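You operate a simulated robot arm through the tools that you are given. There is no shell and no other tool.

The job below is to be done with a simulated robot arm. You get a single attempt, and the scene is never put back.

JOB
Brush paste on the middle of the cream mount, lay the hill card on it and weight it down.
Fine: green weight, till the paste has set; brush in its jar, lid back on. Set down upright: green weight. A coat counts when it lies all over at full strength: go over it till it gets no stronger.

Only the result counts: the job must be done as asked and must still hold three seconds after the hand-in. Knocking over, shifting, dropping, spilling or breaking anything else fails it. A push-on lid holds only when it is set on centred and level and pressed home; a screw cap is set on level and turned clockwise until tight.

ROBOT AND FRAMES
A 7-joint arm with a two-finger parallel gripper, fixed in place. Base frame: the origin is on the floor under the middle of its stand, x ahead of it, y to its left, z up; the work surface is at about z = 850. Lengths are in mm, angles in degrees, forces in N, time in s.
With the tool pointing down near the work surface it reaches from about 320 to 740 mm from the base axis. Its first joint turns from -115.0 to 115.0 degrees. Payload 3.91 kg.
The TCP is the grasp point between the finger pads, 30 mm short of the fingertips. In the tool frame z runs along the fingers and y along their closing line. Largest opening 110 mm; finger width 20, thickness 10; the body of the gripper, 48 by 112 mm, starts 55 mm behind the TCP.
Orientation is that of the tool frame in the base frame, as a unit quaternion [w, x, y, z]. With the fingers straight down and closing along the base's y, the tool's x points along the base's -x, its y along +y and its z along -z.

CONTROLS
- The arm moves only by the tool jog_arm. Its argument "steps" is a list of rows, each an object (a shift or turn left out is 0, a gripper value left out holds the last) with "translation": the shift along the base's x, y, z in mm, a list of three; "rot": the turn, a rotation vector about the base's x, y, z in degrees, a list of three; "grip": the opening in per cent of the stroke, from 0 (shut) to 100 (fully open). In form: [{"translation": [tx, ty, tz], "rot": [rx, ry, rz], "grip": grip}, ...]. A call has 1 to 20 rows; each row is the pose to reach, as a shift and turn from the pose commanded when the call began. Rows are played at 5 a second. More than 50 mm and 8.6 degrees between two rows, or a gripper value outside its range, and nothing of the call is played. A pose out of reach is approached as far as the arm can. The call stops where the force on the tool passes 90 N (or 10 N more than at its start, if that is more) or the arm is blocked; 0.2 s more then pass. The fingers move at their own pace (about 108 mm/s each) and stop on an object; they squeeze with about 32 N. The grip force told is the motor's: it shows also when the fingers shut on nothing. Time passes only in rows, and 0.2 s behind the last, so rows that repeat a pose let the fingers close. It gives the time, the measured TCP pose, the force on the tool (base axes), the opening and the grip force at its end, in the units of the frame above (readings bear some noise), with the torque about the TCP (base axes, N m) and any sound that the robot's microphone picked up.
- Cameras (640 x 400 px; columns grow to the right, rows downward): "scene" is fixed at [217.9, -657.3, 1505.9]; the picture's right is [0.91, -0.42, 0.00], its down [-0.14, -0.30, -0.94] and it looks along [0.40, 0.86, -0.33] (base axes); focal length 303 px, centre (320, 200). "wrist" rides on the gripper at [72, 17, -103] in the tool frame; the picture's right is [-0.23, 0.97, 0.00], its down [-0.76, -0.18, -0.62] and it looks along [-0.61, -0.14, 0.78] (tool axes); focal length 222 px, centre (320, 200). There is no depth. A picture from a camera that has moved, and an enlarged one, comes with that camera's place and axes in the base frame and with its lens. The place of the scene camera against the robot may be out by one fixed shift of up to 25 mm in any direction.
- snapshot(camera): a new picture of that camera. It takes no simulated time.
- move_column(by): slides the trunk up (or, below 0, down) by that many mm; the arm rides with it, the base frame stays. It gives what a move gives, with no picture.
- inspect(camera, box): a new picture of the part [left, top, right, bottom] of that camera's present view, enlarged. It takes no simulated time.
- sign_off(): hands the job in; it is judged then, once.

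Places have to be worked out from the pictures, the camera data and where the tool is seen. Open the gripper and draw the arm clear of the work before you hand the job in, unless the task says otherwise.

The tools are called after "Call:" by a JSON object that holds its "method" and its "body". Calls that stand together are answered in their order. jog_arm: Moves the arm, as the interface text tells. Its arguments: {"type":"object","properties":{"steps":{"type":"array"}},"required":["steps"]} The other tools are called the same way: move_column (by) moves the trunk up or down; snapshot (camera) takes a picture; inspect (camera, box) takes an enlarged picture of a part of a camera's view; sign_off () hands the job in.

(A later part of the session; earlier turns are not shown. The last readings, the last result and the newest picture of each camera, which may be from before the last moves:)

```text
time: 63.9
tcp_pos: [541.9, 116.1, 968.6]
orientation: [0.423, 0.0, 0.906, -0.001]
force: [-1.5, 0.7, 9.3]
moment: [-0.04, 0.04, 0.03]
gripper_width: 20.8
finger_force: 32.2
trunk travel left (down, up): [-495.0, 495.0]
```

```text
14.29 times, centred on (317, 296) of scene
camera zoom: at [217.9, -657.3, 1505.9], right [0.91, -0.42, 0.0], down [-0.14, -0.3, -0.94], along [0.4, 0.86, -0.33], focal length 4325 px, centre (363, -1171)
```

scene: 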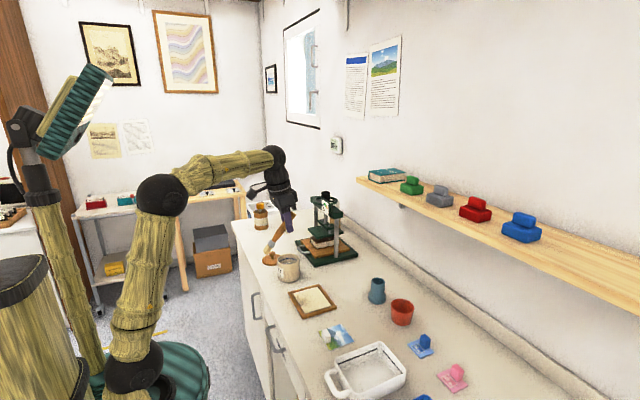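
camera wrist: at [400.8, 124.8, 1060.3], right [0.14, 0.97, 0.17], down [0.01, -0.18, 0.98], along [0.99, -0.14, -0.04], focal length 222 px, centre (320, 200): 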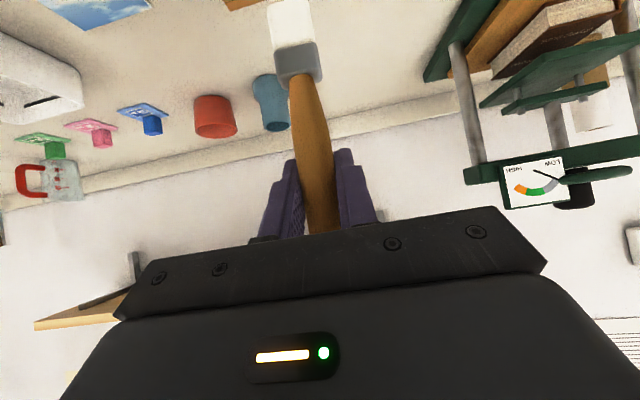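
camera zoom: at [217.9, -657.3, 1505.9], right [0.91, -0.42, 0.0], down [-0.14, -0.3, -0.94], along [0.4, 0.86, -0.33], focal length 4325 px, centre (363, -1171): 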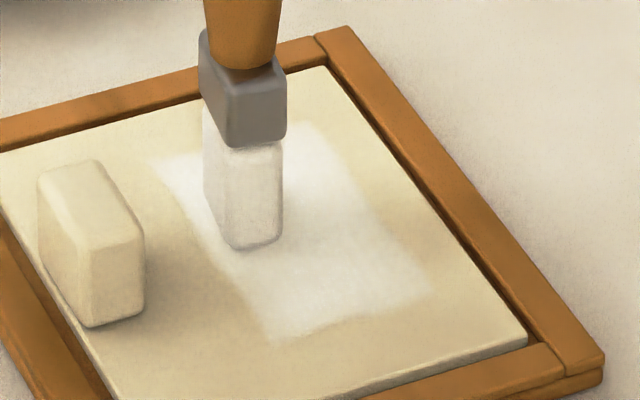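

Contact stays around 9 N and coverage extends past all edges. I'll finish the remaining lanes and lift to compare strength.

Call:
{"method": "jog_arm", "body": {"steps": [{"translation": [-20, 0, 0]}, {"translation": [-20, -11, 0]}, {"translation": [0, -11, 0]}, {"translation": [20, -11, 0]}, {"translation": [38, -11, 0]}, {"translation": [38, -22, 0]}, {"translation": [20, -22, 0]}, {"translation": [0, -22, 0]}, {"translation": [-20, -22, 0]}, {"translation": [-20, -33, 0]}, {"translation": [0, -33, 0]}, {"translation": [20, -33, 0]}, {"translation": [38, -33, 0]}, {"translation": [38, -43, 0]}, {"translation": [20, -43, 0]}, {"translation": [0, -43, 0]}, {"translation": [-20, -43, 0]}, {"translation": [-20, -43, 35]}, {"translation": [-20, -10, 70]}, {"translation": [-20, 25, 90]}]}}

Call:
{"method": "inspect", "body": {"camera": "scene", "box": [300, 282, 334, 310]}}

Call:
{"method": "inspect", "body": {"camera": "wrist", "box": [250, 0, 400, 100]}}

```text
time: 68.0
tcp_pos: [522.0, 143.5, 1058.7]
orientation: [0.423, -0.001, 0.906, 0.0]
force: [0.0, -0.7, 0.6]
moment: [0.01, 0.01, -0.01]
gripper_width: 20.8
finger_force: 32.5
trunk travel left (down, up): [-495.0, 495.0]
```

```text
14.29 times, centred on (317, 296) of scene
camera zoom: at [217.9, -657.3, 1505.9], right [0.91, -0.42, 0.0], down [-0.14, -0.3, -0.94], along [0.4, 0.86, -0.33], focal length 4325 px, centre (363, -1171)
```

zoom: 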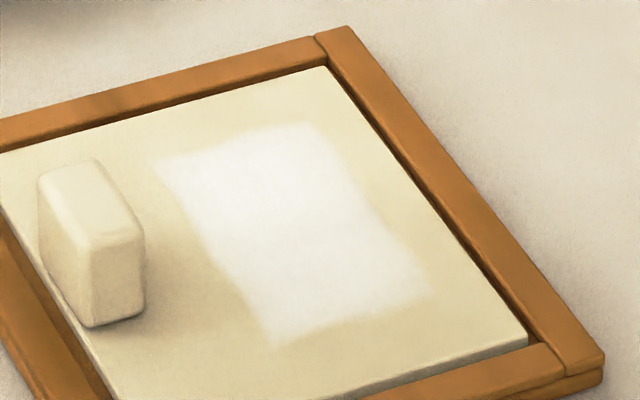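

```text
4.00 times, centred on (325, 50) of wrist
camera zoom: at [396.0, 160.1, 1069.6], right [0.14, 0.97, 0.17], down [0.01, -0.18, 0.98], along [0.99, -0.14, -0.04], focal length 888 px, centre (300, 800)
```

zoom: 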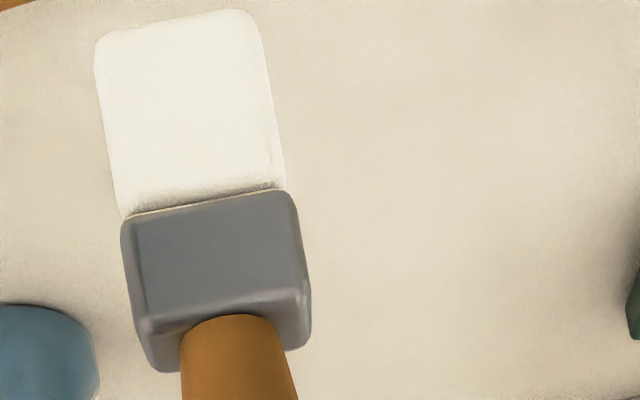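

The coat looks nearly unchanged, i.e. close to full strength. For safety I'll re-dip once more and do a last pass starting from the right-hand end, where the brush had been drier.

Call:
{"method": "jog_arm", "body": {"steps": [{"translation": [0, 10, 38]}, {"translation": [-2, 50, 48]}, {"translation": [-4, 95, 48]}, {"translation": [-5, 133, 40]}, {"translation": [-5, 133, 0]}, {"translation": [-5, 133, -35]}, {"translation": [-5, 133, -54]}, {"translation": [-5, 133, -60]}, {"translation": [-1, 133, -60]}, {"translation": [-5, 137, -60]}, {"translation": [-9, 133, -60]}, {"translation": [-5, 129, -60]}, {"translation": [-5, 133, -60]}, {"translation": [-5, 133, -30]}, {"translation": [-5, 133, 10]}, {"translation": [-5, 133, 42]}]}}

Call:
{"method": "inspect", "body": {"camera": "wrist", "box": [250, 0, 400, 100]}}

Call:
{"method": "inspect", "body": {"camera": "scene", "box": [260, 180, 320, 260]}}

```text
time: 71.5
tcp_pos: [515.8, 273.8, 1099.6]
orientation: [0.422, 0.0, 0.907, -0.001]
force: [-0.7, -0.7, -0.7]
moment: [0.0, -0.02, 0.0]
gripper_width: 20.8
finger_force: 31.7
trunk travel left (down, up): [-495.0, 495.0]
```

```text
4.00 times, centred on (325, 50) of wrist
camera zoom: at [390.8, 291.5, 1110.4], right [0.15, 0.97, 0.17], down [0.01, -0.18, 0.98], along [0.99, -0.14, -0.04], focal length 888 px, centre (300, 800)
```

zoom: 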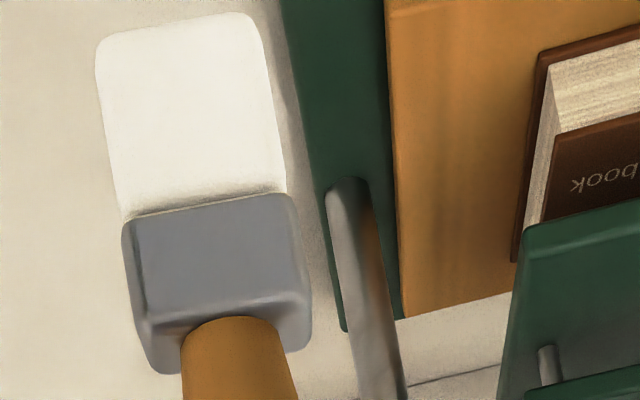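

```text
5.00 times, centred on (290, 220) of scene
camera zoom: at [217.9, -657.3, 1505.9], right [0.91, -0.42, 0.0], down [-0.14, -0.3, -0.94], along [0.4, 0.86, -0.33], focal length 1514 px, centre (470, 100)
```

zoom: 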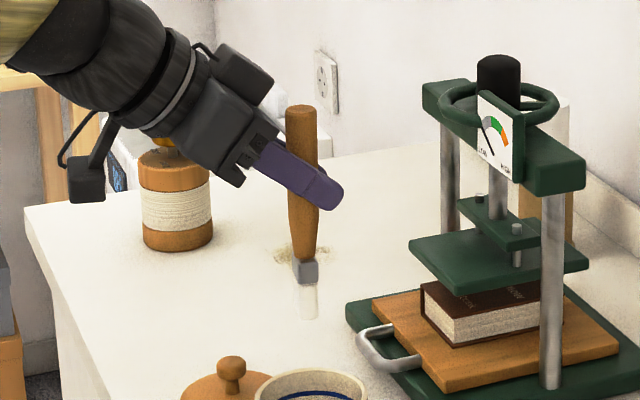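

Bristles are white again. Final pass: starting at the right end of the rectangle and working left.

Call:
{"method": "jog_arm", "body": {"steps": [{"translation": [2, -45, 0]}, {"translation": [3, -90, 0]}, {"translation": [4, -135, -5]}, {"translation": [5, -175, -25]}, {"translation": [5, -201, -60]}, {"translation": [5, -201, -105]}, {"translation": [5, -201, -128]}, {"translation": [5, -201, -133]}, {"translation": [25, -201, -133]}, {"translation": [45, -201, -133]}, {"translation": [63, -201, -133]}, {"translation": [63, -190, -133]}, {"translation": [45, -190, -133]}, {"translation": [25, -190, -133]}, {"translation": [5, -190, -133]}, {"translation": [5, -179, -133]}, {"translation": [25, -179, -133]}, {"translation": [45, -179, -133]}, {"translation": [63, -179, -133]}, {"translation": [63, -168, -133]}]}}

```text
time: 75.7
tcp_pos: [581.0, 106.6, 966.8]
orientation: [0.423, 0.001, 0.906, -0.001]
force: [1.3, -4.5, 13.7]
moment: [-0.34, -0.18, -0.02]
gripper_width: 20.9
finger_force: 31.4
trunk travel left (down, up): [-495.0, 495.0]
```

Force is 13.7 N, a little high; I'll ease up 0.8 mm and finish the left lanes.

Call:
{"method": "jog_arm", "body": {"steps": [{"translation": [-18, 0, 0.8]}, {"translation": [-38, 0, 0.8]}, {"translation": [-58, 0, 0.8]}, {"translation": [-58, 11, 0.8]}, {"translation": [-38, 11, 0.8]}, {"translation": [-18, 11, 0.8]}, {"translation": [0, 11, 0.8]}, {"translation": [0, 22, 0.8]}, {"translation": [-18, 22, 0.8]}, {"translation": [-38, 22, 0.8]}, {"translation": [-58, 22, 0.8]}, {"translation": [-58, 33, 0.8]}, {"translation": [-38, 33, 0.8]}, {"translation": [-18, 33, 0.8]}, {"translation": [0, 33, 0.8]}, {"translation": [0, 43, 0.8]}, {"translation": [-18, 43, 0.8]}, {"translation": [-38, 43, 0.8]}, {"translation": [-58, 43, 0.8]}, {"translation": [-58, 43, 40]}]}}

Call:
{"method": "inspect", "body": {"camera": "scene", "box": [300, 282, 334, 310]}}

```text
time: 79.8
tcp_pos: [521.6, 150.1, 1008.0]
orientation: [0.423, 0.0, 0.906, -0.001]
force: [0.3, 0.3, -0.6]
moment: [0.02, 0.0, 0.01]
gripper_width: 20.5
finger_force: 31.9
trunk travel left (down, up): [-495.0, 495.0]
```

```text
14.29 times, centred on (317, 296) of scene
camera zoom: at [217.9, -657.3, 1505.9], right [0.91, -0.42, 0.0], down [-0.14, -0.3, -0.94], along [0.4, 0.86, -0.33], focal length 4325 px, centre (363, -1171)
```

zoom: 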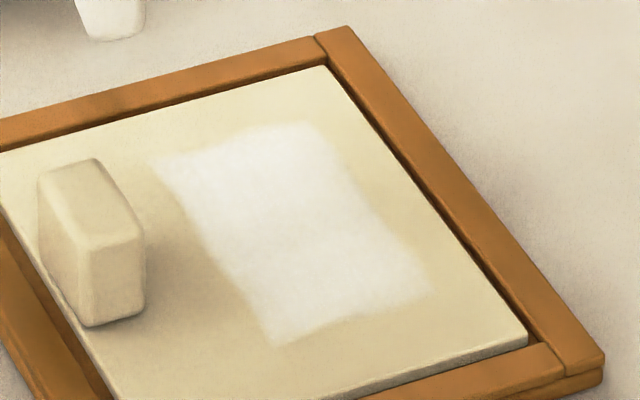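

The coat is even, unchanged from the last pass, and the frame has not moved. Now I'll carry the brush back above its blue jar using the summed commanded offsets (+215.5, −122).

Call:
{"method": "jog_arm", "body": {"steps": [{"translation": [0, 0, 40]}, {"translation": [5, -3, 68]}, {"translation": [45, -25, 68]}, {"translation": [88, -50, 68]}, {"translation": [131, -75, 68]}, {"translation": [173, -98, 68]}, {"translation": [215.5, -122, 68]}, {"translation": [215.5, -122, 68]}]}}

Call:
{"method": "inspect", "body": {"camera": "scene", "box": [340, 200, 440, 310]}}

Call:
{"method": "snapshot", "body": {"camera": "wrist"}}

```text
time: 81.7
tcp_pos: [737.1, 30.1, 1077.3]
orientation: [0.423, -0.001, 0.906, 0.0]
force: [0.1, -1.1, -0.2]
moment: [-0.02, 0.01, -0.01]
gripper_width: 20.6
finger_force: 31.5
trunk travel left (down, up): [-495.0, 495.0]
```

```text
3.64 times, centred on (390, 255) of scene
camera zoom: at [217.9, -657.3, 1505.9], right [0.91, -0.42, 0.0], down [-0.14, -0.3, -0.94], along [0.4, 0.86, -0.33], focal length 1101 px, centre (66, 0)
```

zoom: 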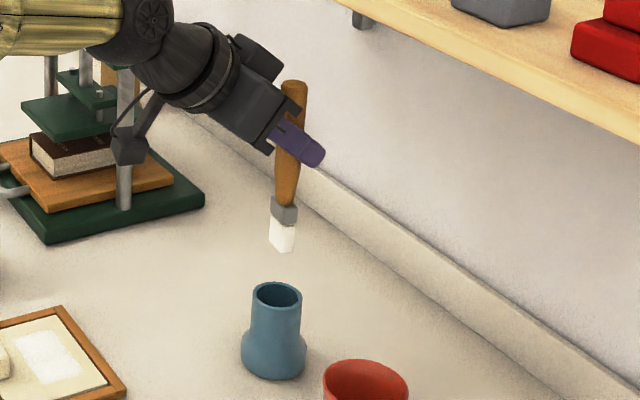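

```text
taken
camera wrist: at [611.6, 46.9, 1087.3], right [0.14, 0.97, 0.17], down [0.01, -0.18, 0.98], along [0.99, -0.14, -0.04], focal length 222 px, centre (320, 200)
```

wrist: 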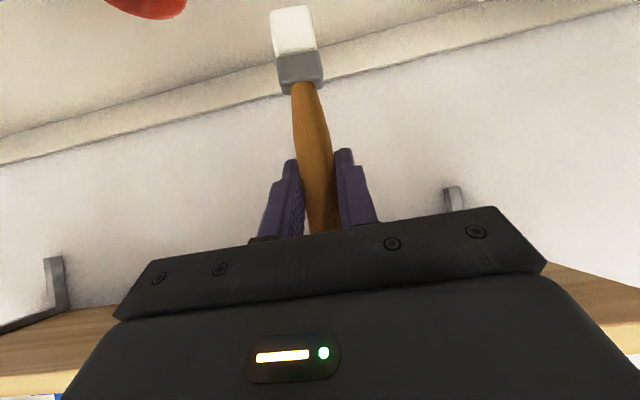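

Compared with the original lift-out pose I'm about 1.7 mm off in x and y; I'll correct that and lower the brush into the jar mouth, watching for side forces.

Call:
{"method": "jog_arm", "body": {"steps": [{"translation": [1.7, -1.7, 0]}, {"translation": [1.7, -1.7, -25]}, {"translation": [1.7, -1.7, -40]}, {"translation": [1.7, -1.7, -55]}, {"translation": [1.7, -1.7, -70]}, {"translation": [1.7, -1.7, -85]}]}}

Call:
{"method": "inspect", "body": {"camera": "scene", "box": [340, 220, 440, 330]}}

Call:
{"method": "snapshot", "body": {"camera": "wrist"}}

```text
time: 83.0
tcp_pos: [738.1, 28.0, 994.9]
orientation: [0.425, -0.001, 0.905, 0.0]
force: [-0.1, 1.7, 22.2]
moment: [-0.18, -0.17, 0.0]
gripper_width: 20.5
finger_force: 31.8
trunk travel left (down, up): [-495.0, 495.0]
```

```text
3.64 times, centred on (390, 275) of scene
camera zoom: at [217.9, -657.3, 1505.9], right [0.91, -0.42, 0.0], down [-0.14, -0.3, -0.94], along [0.4, 0.86, -0.33], focal length 1101 px, centre (66, -73)
```

zoom: 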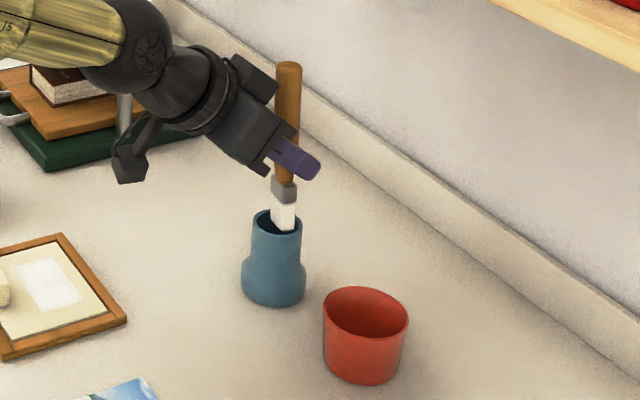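

```text
taken
camera wrist: at [613.0, 45.5, 1004.7], right [0.14, 0.97, 0.17], down [0.01, -0.18, 0.98], along [0.99, -0.14, -0.03], focal length 222 px, centre (320, 200)
```

wrist: 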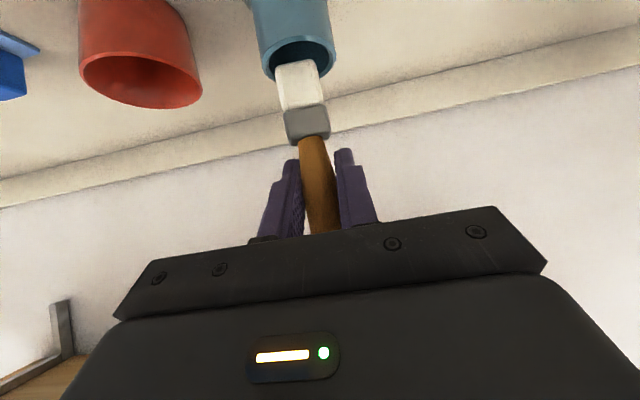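

22 N upward: the bristles caught the jar's rim instead of entering, and the brush slid up in the grip. I'll lift right away and measure where the tip really is.

Call:
{"method": "jog_arm", "body": {"steps": [{"translation": [0, 0, 5]}, {"translation": [0, 0, 25]}, {"translation": [0, 0, 50]}]}}

Call:
{"method": "inspect", "body": {"camera": "wrist", "box": [220, 0, 420, 140]}}

Call:
{"method": "inspect", "body": {"camera": "scene", "box": [340, 210, 440, 320]}}

```text
time: 83.8
tcp_pos: [738.8, 26.8, 1038.4]
orientation: [0.421, -0.001, 0.907, 0.0]
force: [0.3, -0.3, -0.2]
moment: [0.01, -0.02, -0.02]
gripper_width: 20.7
finger_force: 31.7
trunk travel left (down, up): [-495.0, 495.0]
```

```text
2.86 times, centred on (320, 70) of wrist
camera zoom: at [614.0, 43.3, 1050.0], right [0.15, 0.97, 0.17], down [0.02, -0.18, 0.98], along [0.99, -0.14, -0.04], focal length 635 px, centre (320, 571)
```

zoom: 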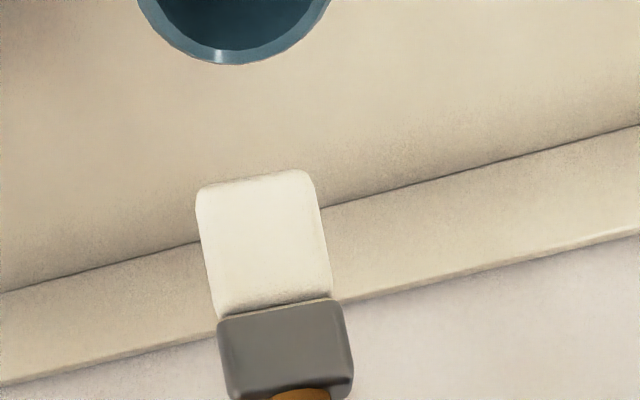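

```text
3.64 times, centred on (390, 265) of scene
camera zoom: at [217.9, -657.3, 1505.9], right [0.91, -0.42, 0.0], down [-0.14, -0.3, -0.94], along [0.4, 0.86, -0.33], focal length 1101 px, centre (66, -36)
```

zoom: 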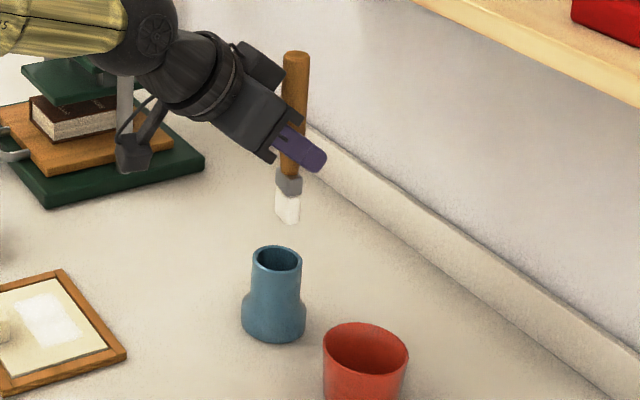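

The jar hasn't moved. The bristle tip sits about 6–7 mm ahead (+x) of the TCP and the jar centre is near (740.5, 30), so I'll shift the hand by (−5, +3.4) and re-check from both cameras.

Call:
{"method": "jog_arm", "body": {"steps": [{"translation": [-5, 3.4, 0]}, {"translation": [-5, 3.4, 0]}, {"translation": [-5, 3.4, -15]}]}}

Call:
{"method": "inspect", "body": {"camera": "wrist", "box": [240, 0, 400, 110]}}

Call:
{"method": "inspect", "body": {"camera": "scene", "box": [355, 255, 405, 310]}}

```text
time: 84.7
tcp_pos: [734.7, 29.5, 1025.4]
orientation: [0.424, -0.001, 0.906, 0.0]
force: [-0.3, -0.3, -0.7]
moment: [0.01, 0.0, -0.05]
gripper_width: 20.4
finger_force: 31.5
trunk travel left (down, up): [-495.0, 495.0]
```

```text
3.64 times, centred on (320, 55) of wrist
camera zoom: at [609.3, 46.9, 1035.3], right [0.15, 0.97, 0.17], down [0.01, -0.18, 0.98], along [0.99, -0.14, -0.04], focal length 808 px, centre (320, 727)
```

zoom: 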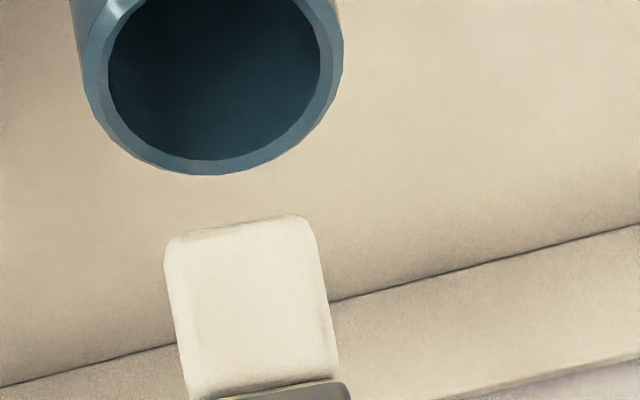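

```text
7.27 times, centred on (380, 282) of scene
camera zoom: at [217.9, -657.3, 1505.9], right [0.91, -0.42, 0.0], down [-0.14, -0.3, -0.94], along [0.4, 0.86, -0.33], focal length 2202 px, centre (-116, -400)
```

zoom: 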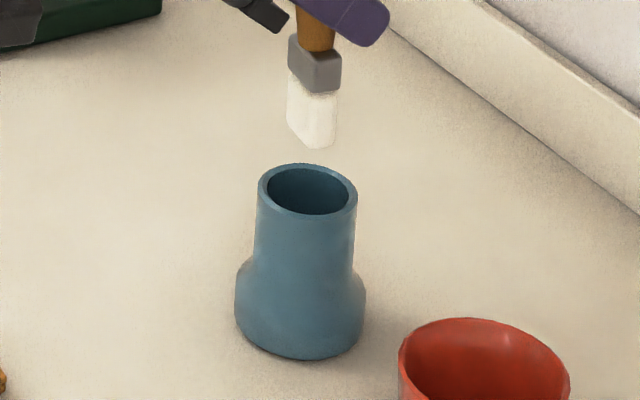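

Both views now agree the tip is centred over the jar mouth within about 1 mm. I'll lower it into the neck carefully.

Call:
{"method": "jog_arm", "body": {"steps": [{"translation": [0, 0, -15]}, {"translation": [0, 0, -25]}, {"translation": [0, 0, -32]}, {"translation": [0, 0, -38]}, {"translation": [0, 0, -44]}]}}

Call:
{"method": "inspect", "body": {"camera": "scene", "box": [355, 245, 405, 310]}}

Call:
{"method": "inspect", "body": {"camera": "wrist", "box": [240, 0, 400, 130]}}

```text
time: 85.8
tcp_pos: [735.6, 28.4, 981.0]
orientation: [0.423, 0.0, 0.906, 0.0]
force: [-0.2, -0.7, -0.6]
moment: [0.0, 0.01, -0.01]
gripper_width: 20.4
finger_force: 32.5
trunk travel left (down, up): [-495.0, 495.0]
```

```text
6.15 times, centred on (380, 278) of scene
camera zoom: at [217.9, -657.3, 1505.9], right [0.91, -0.42, 0.0], down [-0.14, -0.3, -0.94], along [0.4, 0.86, -0.33], focal length 1863 px, centre (-49, -277)
```

zoom: 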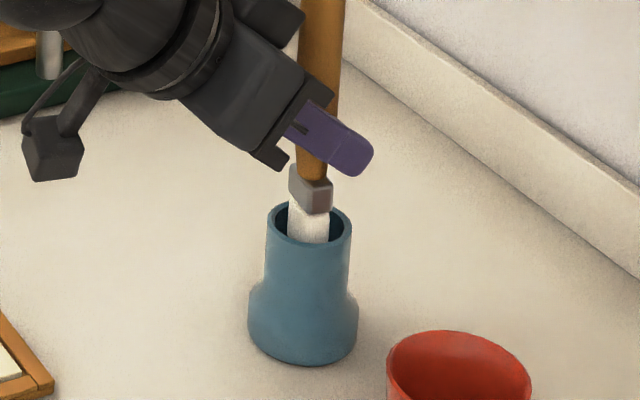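

```text
3.08 times, centred on (320, 65) of wrist
camera zoom: at [609.7, 46.4, 991.6], right [0.15, 0.97, 0.17], down [0.01, -0.18, 0.98], along [0.99, -0.14, -0.04], focal length 684 px, centre (320, 615)
```

zoom: 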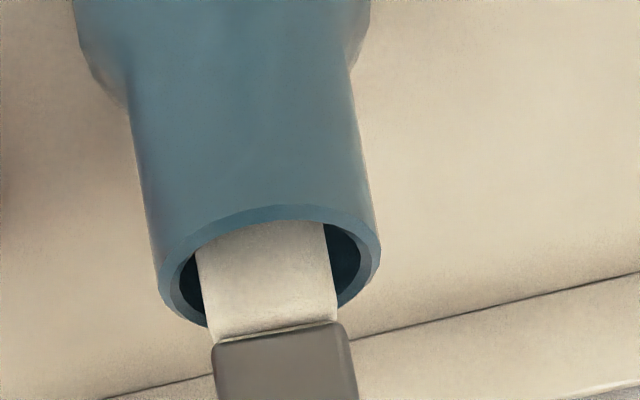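

The bristles entered the neck with no contact force. I'll continue down slowly to just above where the fingertips would meet the rim.

Call:
{"method": "jog_arm", "body": {"steps": [{"translation": [0, 0, -6]}, {"translation": [0, 0, -12]}, {"translation": [0, 0, -18]}, {"translation": [0, 0, -22]}, {"translation": [0, 0, -26]}]}}

Call:
{"method": "inspect", "body": {"camera": "scene", "box": [355, 245, 405, 310]}}

Call:
{"method": "inspect", "body": {"camera": "wrist", "box": [220, 30, 420, 200]}}

```text
time: 87.0
tcp_pos: [733.8, 29.4, 955.1]
orientation: [0.423, 0.0, 0.906, 0.0]
force: [0.3, -0.3, -0.8]
moment: [0.0, -0.03, 0.0]
gripper_width: 20.4
finger_force: 31.6
trunk travel left (down, up): [-495.0, 495.0]
```

```text
6.15 times, centred on (380, 278) of scene
camera zoom: at [217.9, -657.3, 1505.9], right [0.91, -0.42, 0.0], down [-0.14, -0.3, -0.94], along [0.4, 0.86, -0.33], focal length 1863 px, centre (-49, -277)
```

zoom: 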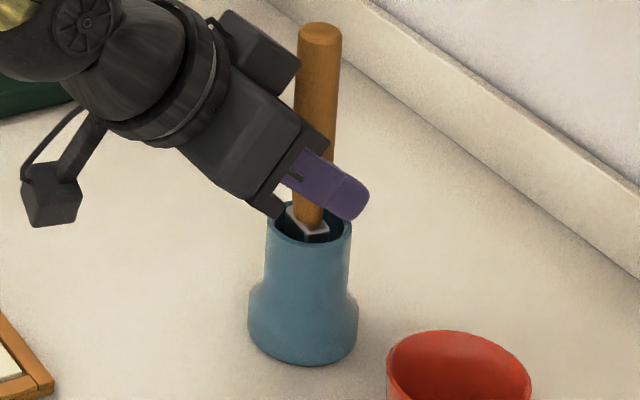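

```text
2.35 times, centred on (320, 115) of wrist
camera zoom: at [609.7, 46.8, 965.3], right [0.15, 0.97, 0.17], down [0.01, -0.18, 0.98], along [0.99, -0.14, -0.04], focal length 523 px, centre (320, 400)
```

zoom: 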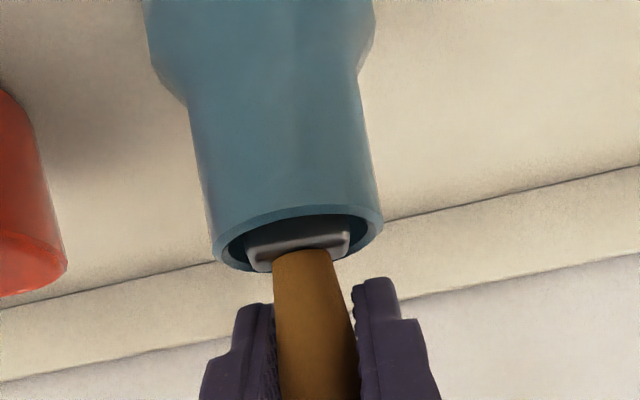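

Still no contact; the ferrule is in the neck and the fingertips are just above the rim. I'll creep down a few more mm.

Call:
{"method": "jog_arm", "body": {"steps": [{"translation": [0, 0, -1.5]}, {"translation": [0, 0, -3]}, {"translation": [0, 0, -4.5]}, {"translation": [0, 0, -6]}]}}

Call:
{"method": "inspect", "body": {"camera": "wrist", "box": [240, 70, 400, 200]}}

Call:
{"method": "inspect", "body": {"camera": "scene", "box": [365, 255, 400, 295]}}

```text
time: 88.0
tcp_pos: [734.0, 31.3, 949.6]
orientation: [0.423, 0.0, 0.906, 0.0]
force: [-0.1, -0.8, 0.2]
moment: [0.01, -0.02, -0.02]
gripper_width: 20.6
finger_force: 32.2
trunk travel left (down, up): [-495.0, 495.0]
```

```text
3.08 times, centred on (320, 135) of wrist
camera zoom: at [609.3, 47.5, 960.0], right [0.15, 0.97, 0.17], down [0.01, -0.18, 0.98], along [0.99, -0.14, -0.04], focal length 684 px, centre (320, 400)
```

zoom: 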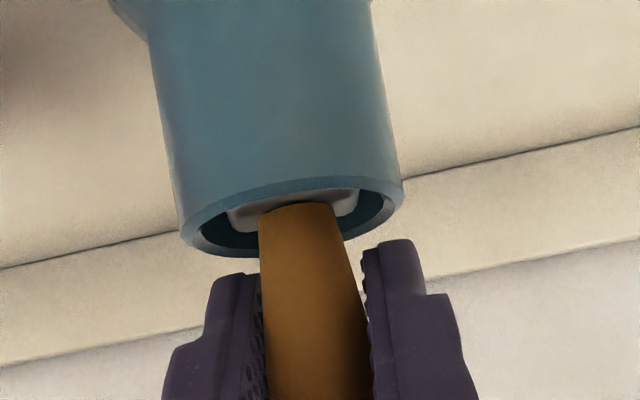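

```text
10.00 times, centred on (382, 275) of scene
camera zoom: at [217.9, -657.3, 1505.9], right [0.91, -0.42, 0.0], down [-0.14, -0.3, -0.94], along [0.4, 0.86, -0.33], focal length 3028 px, centre (-305, -550)
```

zoom: 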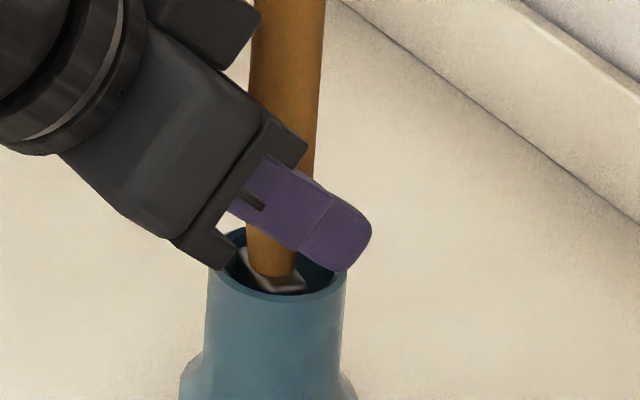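

The fingertips are ~2 mm above the rim (z≈920) with the tip perhaps 15–18 mm above the jar floor. To let the brush slide down softly rather than drop, I'll relax the grip target gradually and watch the squeeze force.

Call:
{"method": "jog_arm", "body": {"steps": [{"translation": [0, 0, 0], "grip": 10}, {"translation": [0, 0, 0], "grip": 15}, {"translation": [0, 0, 0], "grip": 17}]}}

```text
time: 88.8
tcp_pos: [735.3, 30.2, 949.5]
orientation: [0.423, 0.0, 0.906, 0.0]
force: [0.2, 0.2, 0.1]
moment: [0.0, -0.03, -0.01]
gripper_width: 20.4
finger_force: 32.4
trunk travel left (down, up): [-495.0, 495.0]
```

Force is still 32 N at a 17 % target; I'll go on in smaller increments.

Call:
{"method": "jog_arm", "body": {"steps": [{"translation": [0, 0, 0], "grip": 17.6}, {"translation": [0, 0, 0], "grip": 18}, {"translation": [0, 0, 0], "grip": 18.2}]}}

```text
time: 89.7
tcp_pos: [734.7, 29.9, 950.2]
orientation: [0.423, 0.0, 0.906, -0.001]
force: [-0.7, 0.0, -0.4]
moment: [-0.03, 0.0, 0.0]
gripper_width: 21.0
finger_force: 0.8
trunk travel left (down, up): [-495.0, 495.0]
```

The squeeze has fallen to 0.8 N. I'll check whether the brush has slid down.

Call:
{"method": "inspect", "body": {"camera": "scene", "box": [355, 245, 405, 310]}}

Call:
{"method": "inspect", "body": {"camera": "wrist", "box": [240, 70, 400, 200]}}

```text
6.15 times, centred on (380, 278) of scene
camera zoom: at [217.9, -657.3, 1505.9], right [0.91, -0.42, 0.0], down [-0.14, -0.3, -0.94], along [0.4, 0.86, -0.33], focal length 1863 px, centre (-49, -277)
```

zoom: 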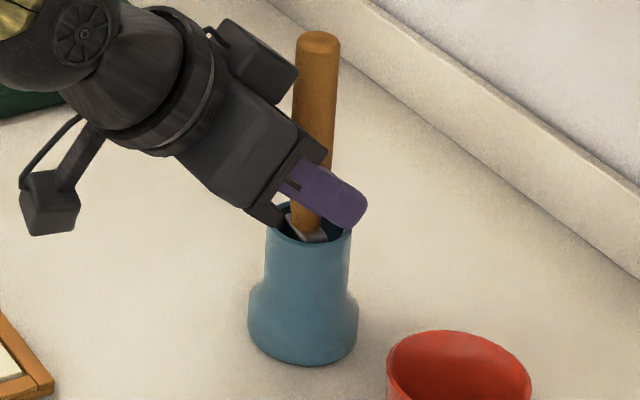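

```text
3.08 times, centred on (320, 135) of wrist
camera zoom: at [609.3, 47.5, 960.1], right [0.15, 0.97, 0.17], down [0.01, -0.18, 0.98], along [0.99, -0.14, -0.04], focal length 684 px, centre (320, 400)
```

zoom: 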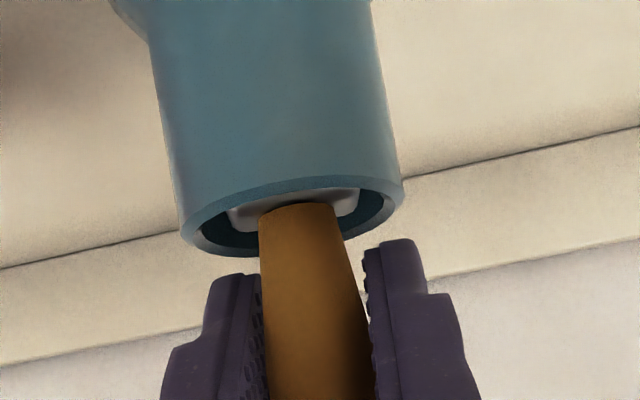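

Still held lightly. I'll release a touch more in 0.1 % increments.

Call:
{"method": "jog_arm", "body": {"steps": [{"translation": [0, 0, 0], "grip": 18.3}, {"translation": [0, 0, 0], "grip": 18.3}]}}

Call:
{"method": "inspect", "body": {"camera": "scene", "box": [355, 245, 405, 310]}}

```text
time: 90.2
tcp_pos: [734.8, 31.4, 949.3]
orientation: [0.423, -0.001, 0.906, 0.0]
force: [-0.2, 0.5, 0.2]
moment: [0.0, -0.01, -0.01]
gripper_width: 20.9
finger_force: 1.0
trunk travel left (down, up): [-495.0, 495.0]
```

```text
6.15 times, centred on (380, 278) of scene
camera zoom: at [217.9, -657.3, 1505.9], right [0.91, -0.42, 0.0], down [-0.14, -0.3, -0.94], along [0.4, 0.86, -0.33], focal length 1863 px, centre (-49, -277)
```

zoom: 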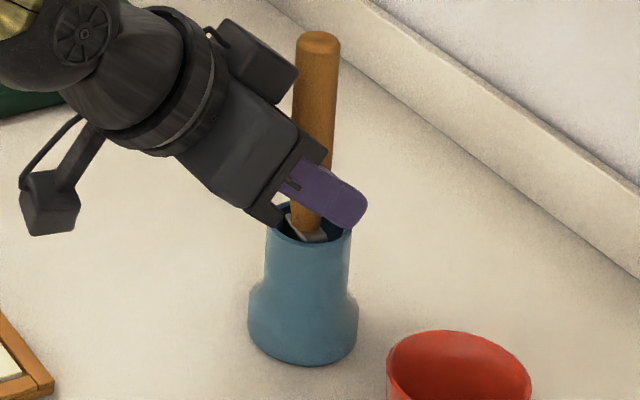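

No slide yet at 1 N. A bit more release.

Call:
{"method": "jog_arm", "body": {"steps": [{"translation": [0, 0, 0], "grip": 18.4}, {"translation": [0, 0, 0], "grip": 18.5}, {"translation": [0, 0, 0], "grip": 18.6}]}}

Call:
{"method": "inspect", "body": {"camera": "scene", "box": [355, 245, 405, 310]}}

```text
time: 91.0
tcp_pos: [735.1, 30.9, 949.5]
orientation: [0.422, -0.001, 0.907, 0.0]
force: [0.6, -0.3, -0.3]
moment: [0.01, -0.05, 0.03]
gripper_width: 21.1
finger_force: 9.3
trunk travel left (down, up): [-495.0, 495.0]
```

```text
6.15 times, centred on (380, 278) of scene
camera zoom: at [217.9, -657.3, 1505.9], right [0.91, -0.42, 0.0], down [-0.14, -0.3, -0.94], along [0.4, 0.86, -0.33], focal length 1863 px, centre (-49, -277)
```

zoom: 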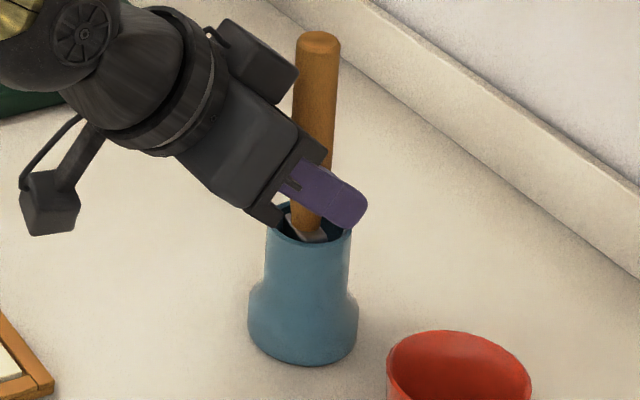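

Fingers respond but the brush still hasn't slid. Continuing in small increments to 19.2 %.

Call:
{"method": "jog_arm", "body": {"steps": [{"translation": [0, 0, 0], "grip": 18.8}, {"translation": [0, 0, 0], "grip": 19.0}, {"translation": [0, 0, 0], "grip": 19.2}]}}

Call:
{"method": "inspect", "body": {"camera": "scene", "box": [355, 245, 405, 310]}}

Call:
{"method": "inspect", "body": {"camera": "wrist", "box": [240, 70, 400, 200]}}

```text
time: 91.8
tcp_pos: [734.6, 30.8, 950.0]
orientation: [0.423, 0.0, 0.906, 0.0]
force: [1.0, -0.7, 0.2]
moment: [0.02, -0.01, 0.01]
gripper_width: 21.9
finger_force: 1.3
trunk travel left (down, up): [-495.0, 495.0]
```

```text
6.15 times, centred on (380, 278) of scene
camera zoom: at [217.9, -657.3, 1505.9], right [0.91, -0.42, 0.0], down [-0.14, -0.3, -0.94], along [0.4, 0.86, -0.33], focal length 1863 px, centre (-49, -277)
```

zoom: 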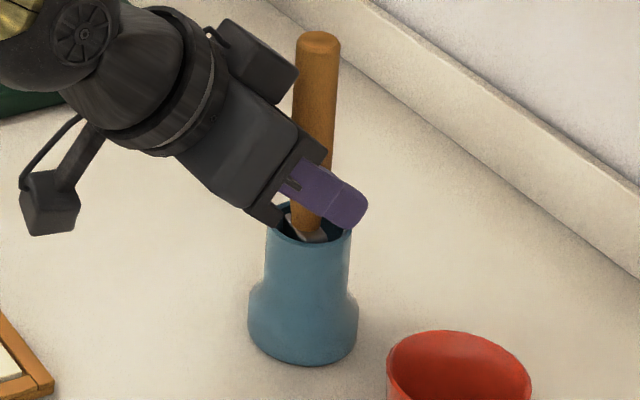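

```text
3.08 times, centred on (320, 135) of wrist
camera zoom: at [609.2, 47.5, 960.1], right [0.15, 0.97, 0.17], down [0.01, -0.18, 0.98], along [0.99, -0.14, -0.04], focal length 684 px, centre (320, 400)
```

zoom: 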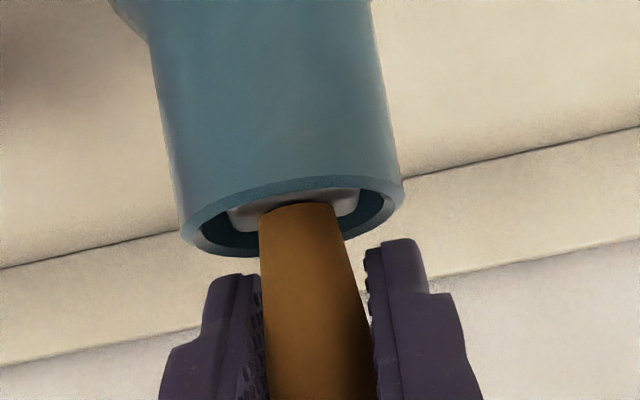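

The handle top is still ~19 mm higher than it originally stood, so it's lightly held. I'll keep opening in small steps.

Call:
{"method": "jog_arm", "body": {"steps": [{"translation": [0, 0, 0], "grip": 19.5}, {"translation": [0, 0, 0], "grip": 19.8}, {"translation": [0, 0, 0], "grip": 20.1}]}}

Call:
{"method": "inspect", "body": {"camera": "scene", "box": [355, 245, 405, 310]}}

Call:
{"method": "inspect", "body": {"camera": "wrist", "box": [240, 70, 400, 200]}}

```text
time: 92.7
tcp_pos: [734.9, 30.9, 950.0]
orientation: [0.422, 0.0, 0.907, -0.001]
force: [0.1, 0.3, 0.5]
moment: [-0.02, -0.01, 0.04]
gripper_width: 22.3
finger_force: 0.1
trunk travel left (down, up): [-495.0, 495.0]
```

```text
6.15 times, centred on (380, 278) of scene
camera zoom: at [217.9, -657.3, 1505.9], right [0.91, -0.42, 0.0], down [-0.14, -0.3, -0.94], along [0.4, 0.86, -0.33], focal length 1863 px, centre (-49, -277)
```

zoom: 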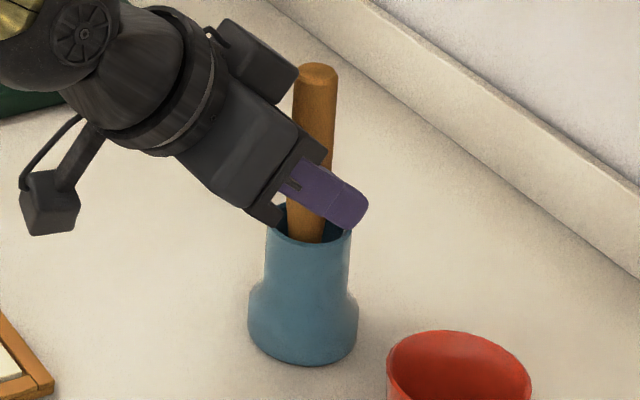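

```text
3.08 times, centred on (320, 135) of wrist
camera zoom: at [609.2, 47.5, 960.2], right [0.15, 0.97, 0.17], down [0.01, -0.18, 0.98], along [0.99, -0.14, -0.04], focal length 684 px, centre (320, 400)
```

zoom: 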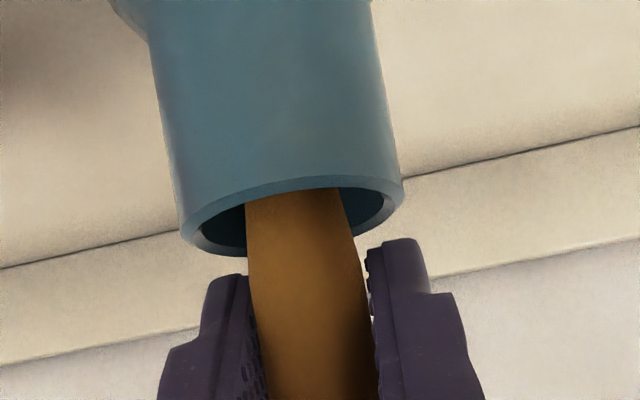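

The brush slid gently down to its original depth. I'll open the fingers and back away along the tool axis.

Call:
{"method": "jog_arm", "body": {"steps": [{"translation": [0, 0, 0], "grip": 30}, {"translation": [0, 0, 0], "grip": 50}, {"translation": [0, 0, 0], "grip": 55}, {"translation": [-15, 0, 13], "grip": 55}, {"translation": [-40, 0, 34], "grip": 55}, {"translation": [-70, 0, 60], "grip": 60}, {"translation": [-100, 0, 90], "grip": 80}]}}

Call:
{"method": "inspect", "body": {"camera": "scene", "box": [340, 240, 420, 320]}}

Call:
{"method": "snapshot", "body": {"camera": "wrist"}}

```text
time: 94.2
tcp_pos: [634.3, 29.4, 1039.8]
orientation: [0.422, -0.001, 0.906, 0.0]
force: [0.3, 0.6, 0.3]
moment: [0.0, 0.02, -0.03]
gripper_width: 88.0
finger_force: 0.0
trunk travel left (down, up): [-495.0, 495.0]
```

```text
5.00 times, centred on (380, 280) of scene
camera zoom: at [217.9, -657.3, 1505.9], right [0.91, -0.42, 0.0], down [-0.14, -0.3, -0.94], along [0.4, 0.86, -0.33], focal length 1514 px, centre (20, -200)
```

zoom: 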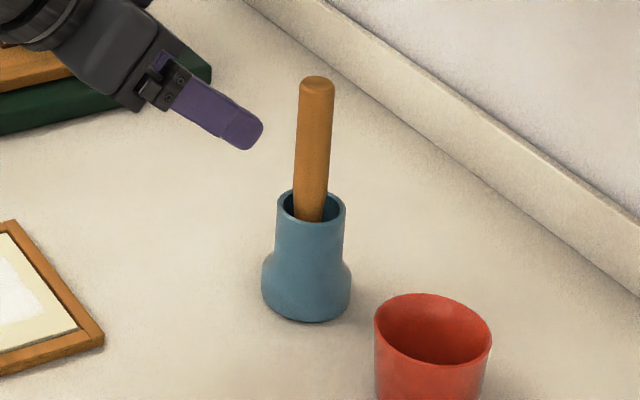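

```text
taken
camera wrist: at [509.3, 46.5, 1050.5], right [0.15, 0.97, 0.17], down [0.01, -0.18, 0.98], along [0.99, -0.14, -0.04], focal length 222 px, centre (320, 200)
```

wrist: 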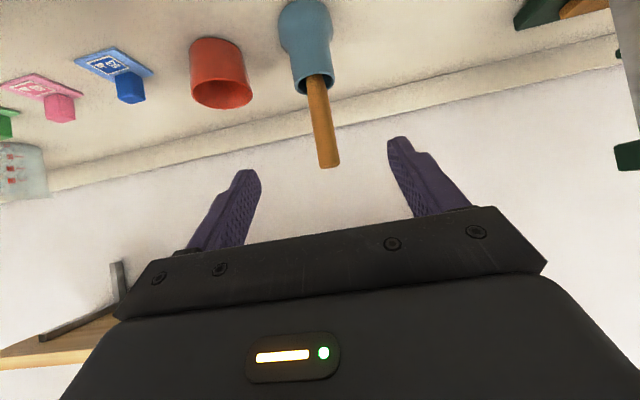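

Brush stands upright in its jar again. Next, the hill card: I'll turn the tool straight down and move above the card for a close look.

Call:
{"method": "jog_arm", "body": {"steps": [{"translation": [-25, -10, 10], "rot": [0, 7.2, 0], "grip": 80}, {"translation": [-50, -20, 15], "rot": [0, 14.4, 0]}, {"translation": [-75, -35, 15], "rot": [0, 21.6, 0]}, {"translation": [-100, -50, 15], "rot": [0, 28.8, 0]}, {"translation": [-122, -65, 10], "rot": [0, 36, 0]}, {"translation": [-140, -80, 5], "rot": [0, 43.2, 0]}, {"translation": [-150, -90, 0], "rot": [0, 50, 0]}, {"translation": [-150, -90, -30], "rot": [0, 50, 0]}]}}

Call:
{"method": "snapshot", "body": {"camera": "wrist"}}

Call:
{"method": "inspect", "body": {"camera": "wrist", "box": [230, 80, 430, 210]}}

```text
time: 96.0
tcp_pos: [482.1, -59.0, 1009.5]
orientation: [-0.001, -0.001, 1.0, 0.0]
force: [-0.3, 1.1, -0.3]
moment: [0.0, -0.01, 0.04]
gripper_width: 88.0
finger_force: 0.1
trunk travel left (down, up): [-495.0, 495.0]
```

```text
taken
camera wrist: at [410.4, -43.1, 1112.3], right [0.23, 0.97, 0.0], down [0.76, -0.18, 0.62], along [0.61, -0.14, -0.78], focal length 222 px, centre (320, 200)
```

wrist: 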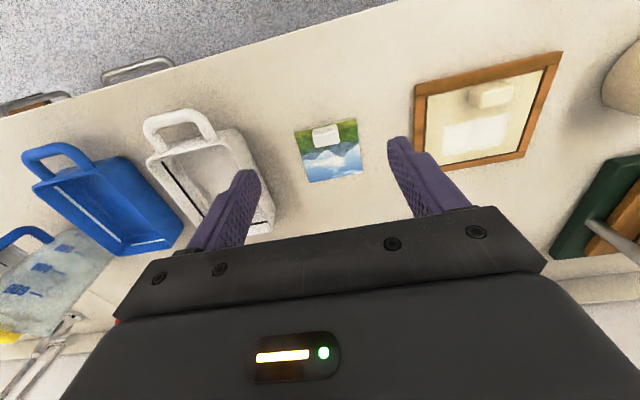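

```text
3.08 times, centred on (330, 145) of wrist
camera zoom: at [410.4, -43.1, 1112.3], right [0.23, 0.97, 0.0], down [0.76, -0.18, 0.62], along [0.61, -0.14, -0.78], focal length 684 px, centre (289, 369)
```

zoom: 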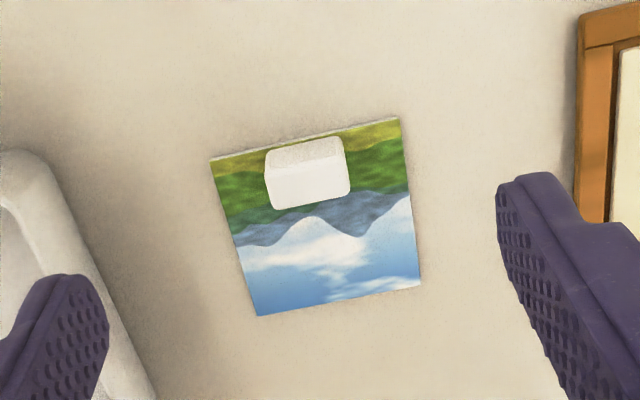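

The card measures about 75×75 mm, centred at (541, −59.5); its grip block is centred at (511.4, −59.7), top z≈875. I'll lower the open fingers around the block, stopping 20 mm high to check.

Call:
{"method": "jog_arm", "body": {"steps": [{"translation": [15, 0.2, -35], "grip": 50}, {"translation": [30, 0.4, -70], "grip": 50}, {"translation": [30, 0.4, -100], "grip": 50}]}}

Call:
{"method": "inspect", "body": {"camera": "wrist", "box": [230, 100, 430, 230]}}

Call:
{"method": "inspect", "body": {"camera": "scene", "box": [300, 290, 370, 360]}}

```text
time: 96.8
tcp_pos: [512.2, -62.3, 908.7]
orientation: [0.0, -0.001, 1.0, 0.0]
force: [0.0, 0.5, 0.0]
moment: [0.02, 0.01, -0.04]
gripper_width: 54.9
finger_force: 0.0
trunk travel left (down, up): [-495.0, 495.0]
```

```text
3.08 times, centred on (330, 165) of wrist
camera zoom: at [440.6, -45.3, 1011.7], right [0.23, 0.97, 0.0], down [0.76, -0.18, 0.62], along [0.61, -0.14, -0.78], focal length 684 px, centre (289, 308)
```

zoom: 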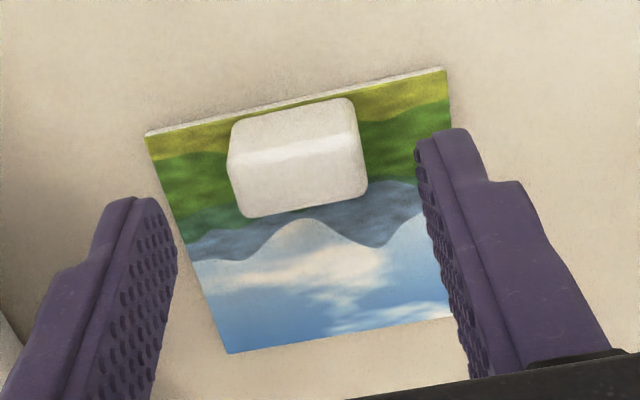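

```text
5.71 times, centred on (335, 325) of scene
camera zoom: at [217.9, -657.3, 1505.9], right [0.91, -0.42, 0.0], down [-0.14, -0.3, -0.94], along [0.4, 0.86, -0.33], focal length 1730 px, centre (234, -514)
```

zoom: 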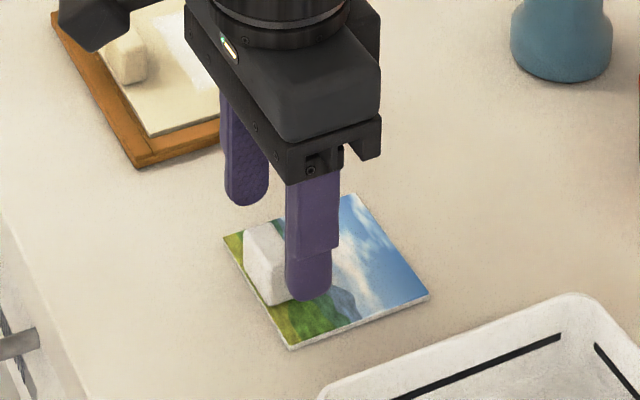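

The block reads at (511.3, −59.5) while the TCP is at y≈−62.3, so I'll shift +2.8 mm in y, lower to z 887 and check before closing.

Call:
{"method": "jog_arm", "body": {"steps": [{"translation": [-0.5, 2.8, 0]}, {"translation": [-0.5, 2.8, -10]}, {"translation": [-0.5, 2.8, -17]}, {"translation": [-0.5, 2.8, -21]}, {"translation": [-0.5, 2.8, -21]}]}}

Call:
{"method": "inspect", "body": {"camera": "wrist", "box": [230, 100, 430, 230]}}

```text
time: 98.0
tcp_pos: [513.7, -57.2, 889.2]
orientation: [0.0, 0.0, 1.0, 0.0]
force: [-0.1, -0.2, 0.4]
moment: [0.0, 0.02, 0.01]
gripper_width: 55.1
finger_force: 0.1
trunk travel left (down, up): [-495.0, 495.0]
```

```text
3.08 times, centred on (330, 165) of wrist
camera zoom: at [442.1, -40.8, 991.7], right [0.23, 0.97, 0.0], down [0.76, -0.18, 0.62], along [0.61, -0.14, -0.78], focal length 684 px, centre (289, 308)
```

zoom: 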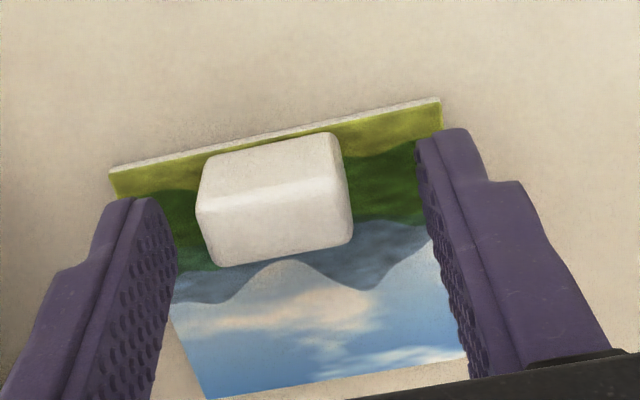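

TCP now reads (514.1, −57.8) with the block at (511.3, −59.4); a final nudge of (−2, −1.6, −1.5) and then close.

Call:
{"method": "jog_arm", "body": {"steps": [{"translation": [-2, -1.6, -1.5]}, {"translation": [-2, -1.6, -1.5]}, {"translation": [-2, -1.6, -1.5], "grip": 35}, {"translation": [-2, -1.6, -1.5], "grip": 20}, {"translation": [-2, -1.6, -1.5], "grip": 10}, {"translation": [-2, -1.6, -1.5], "grip": 0}, {"translation": [-2, -1.6, -1.5], "grip": 0}]}}

Call:
{"method": "inspect", "body": {"camera": "wrist", "box": [230, 100, 430, 230]}}

Call:
{"method": "inspect", "body": {"camera": "scene", "box": [300, 290, 370, 360]}}

```text
time: 99.7
tcp_pos: [511.9, -59.8, 888.3]
orientation: [0.0, -0.001, 1.0, 0.001]
force: [0.5, 0.8, -0.4]
moment: [0.01, 0.0, 0.0]
gripper_width: 28.5
finger_force: 32.5
trunk travel left (down, up): [-495.0, 495.0]
```

```text
3.08 times, centred on (330, 165) of wrist
camera zoom: at [440.0, -42.1, 990.5], right [0.23, 0.97, 0.0], down [0.76, -0.18, 0.62], along [0.61, -0.14, -0.78], focal length 684 px, centre (289, 308)
```

zoom: 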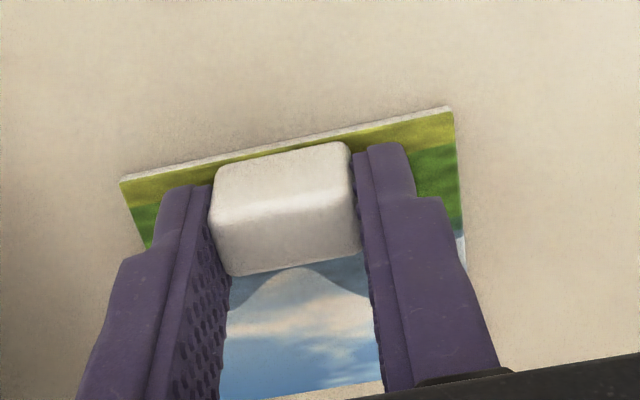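

```text
5.71 times, centred on (335, 325) of scene
camera zoom: at [217.9, -657.3, 1505.9], right [0.91, -0.42, 0.0], down [-0.14, -0.3, -0.94], along [0.4, 0.86, -0.33], focal length 1730 px, centre (234, -514)
```

zoom: 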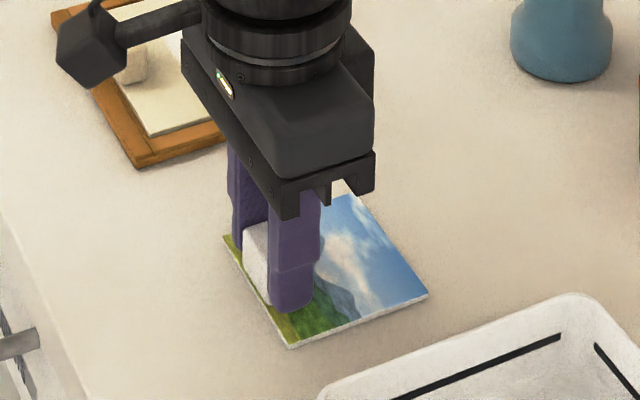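

The block is gripped at 28.5 mm. I'll lift the card and check that it hangs level.

Call:
{"method": "jog_arm", "body": {"steps": [{"translation": [0, 0, 4]}, {"translation": [0, 0, 15]}, {"translation": [0, 0, 40]}, {"translation": [0, 0, 75]}]}}

Call:
{"method": "inspect", "body": {"camera": "wrist", "box": [200, 80, 440, 230]}}

Call:
{"method": "inspect", "body": {"camera": "scene", "box": [300, 270, 370, 340]}}

```text
time: 100.7
tcp_pos: [512.9, -56.9, 960.7]
orientation: [0.001, -0.001, 1.0, 0.0]
force: [0.3, 0.7, -1.0]
moment: [-0.02, 0.0, -0.01]
gripper_width: 28.9
finger_force: 31.8
trunk travel left (down, up): [-495.0, 495.0]
```

```text
2.67 times, centred on (320, 155) of wrist
camera zoom: at [440.6, -40.1, 1064.8], right [0.23, 0.97, 0.0], down [0.76, -0.18, 0.62], along [0.61, -0.14, -0.78], focal length 592 px, centre (320, 320)
```

zoom: 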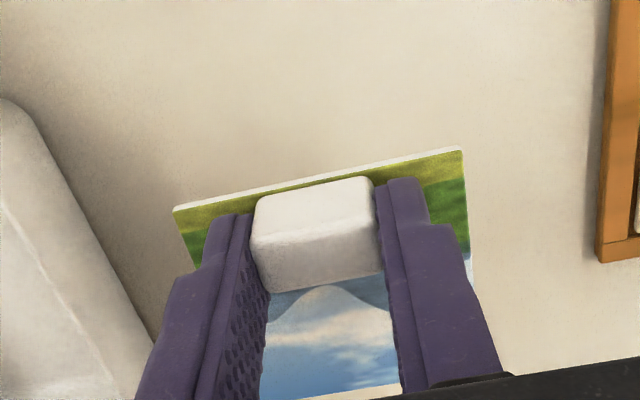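

```text
5.71 times, centred on (335, 305) of scene
camera zoom: at [217.9, -657.3, 1505.9], right [0.91, -0.42, 0.0], down [-0.14, -0.3, -0.94], along [0.4, 0.86, -0.33], focal length 1730 px, centre (234, -400)
```

zoom: 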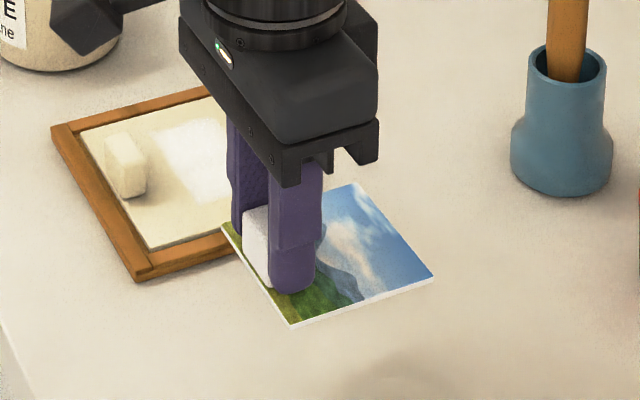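

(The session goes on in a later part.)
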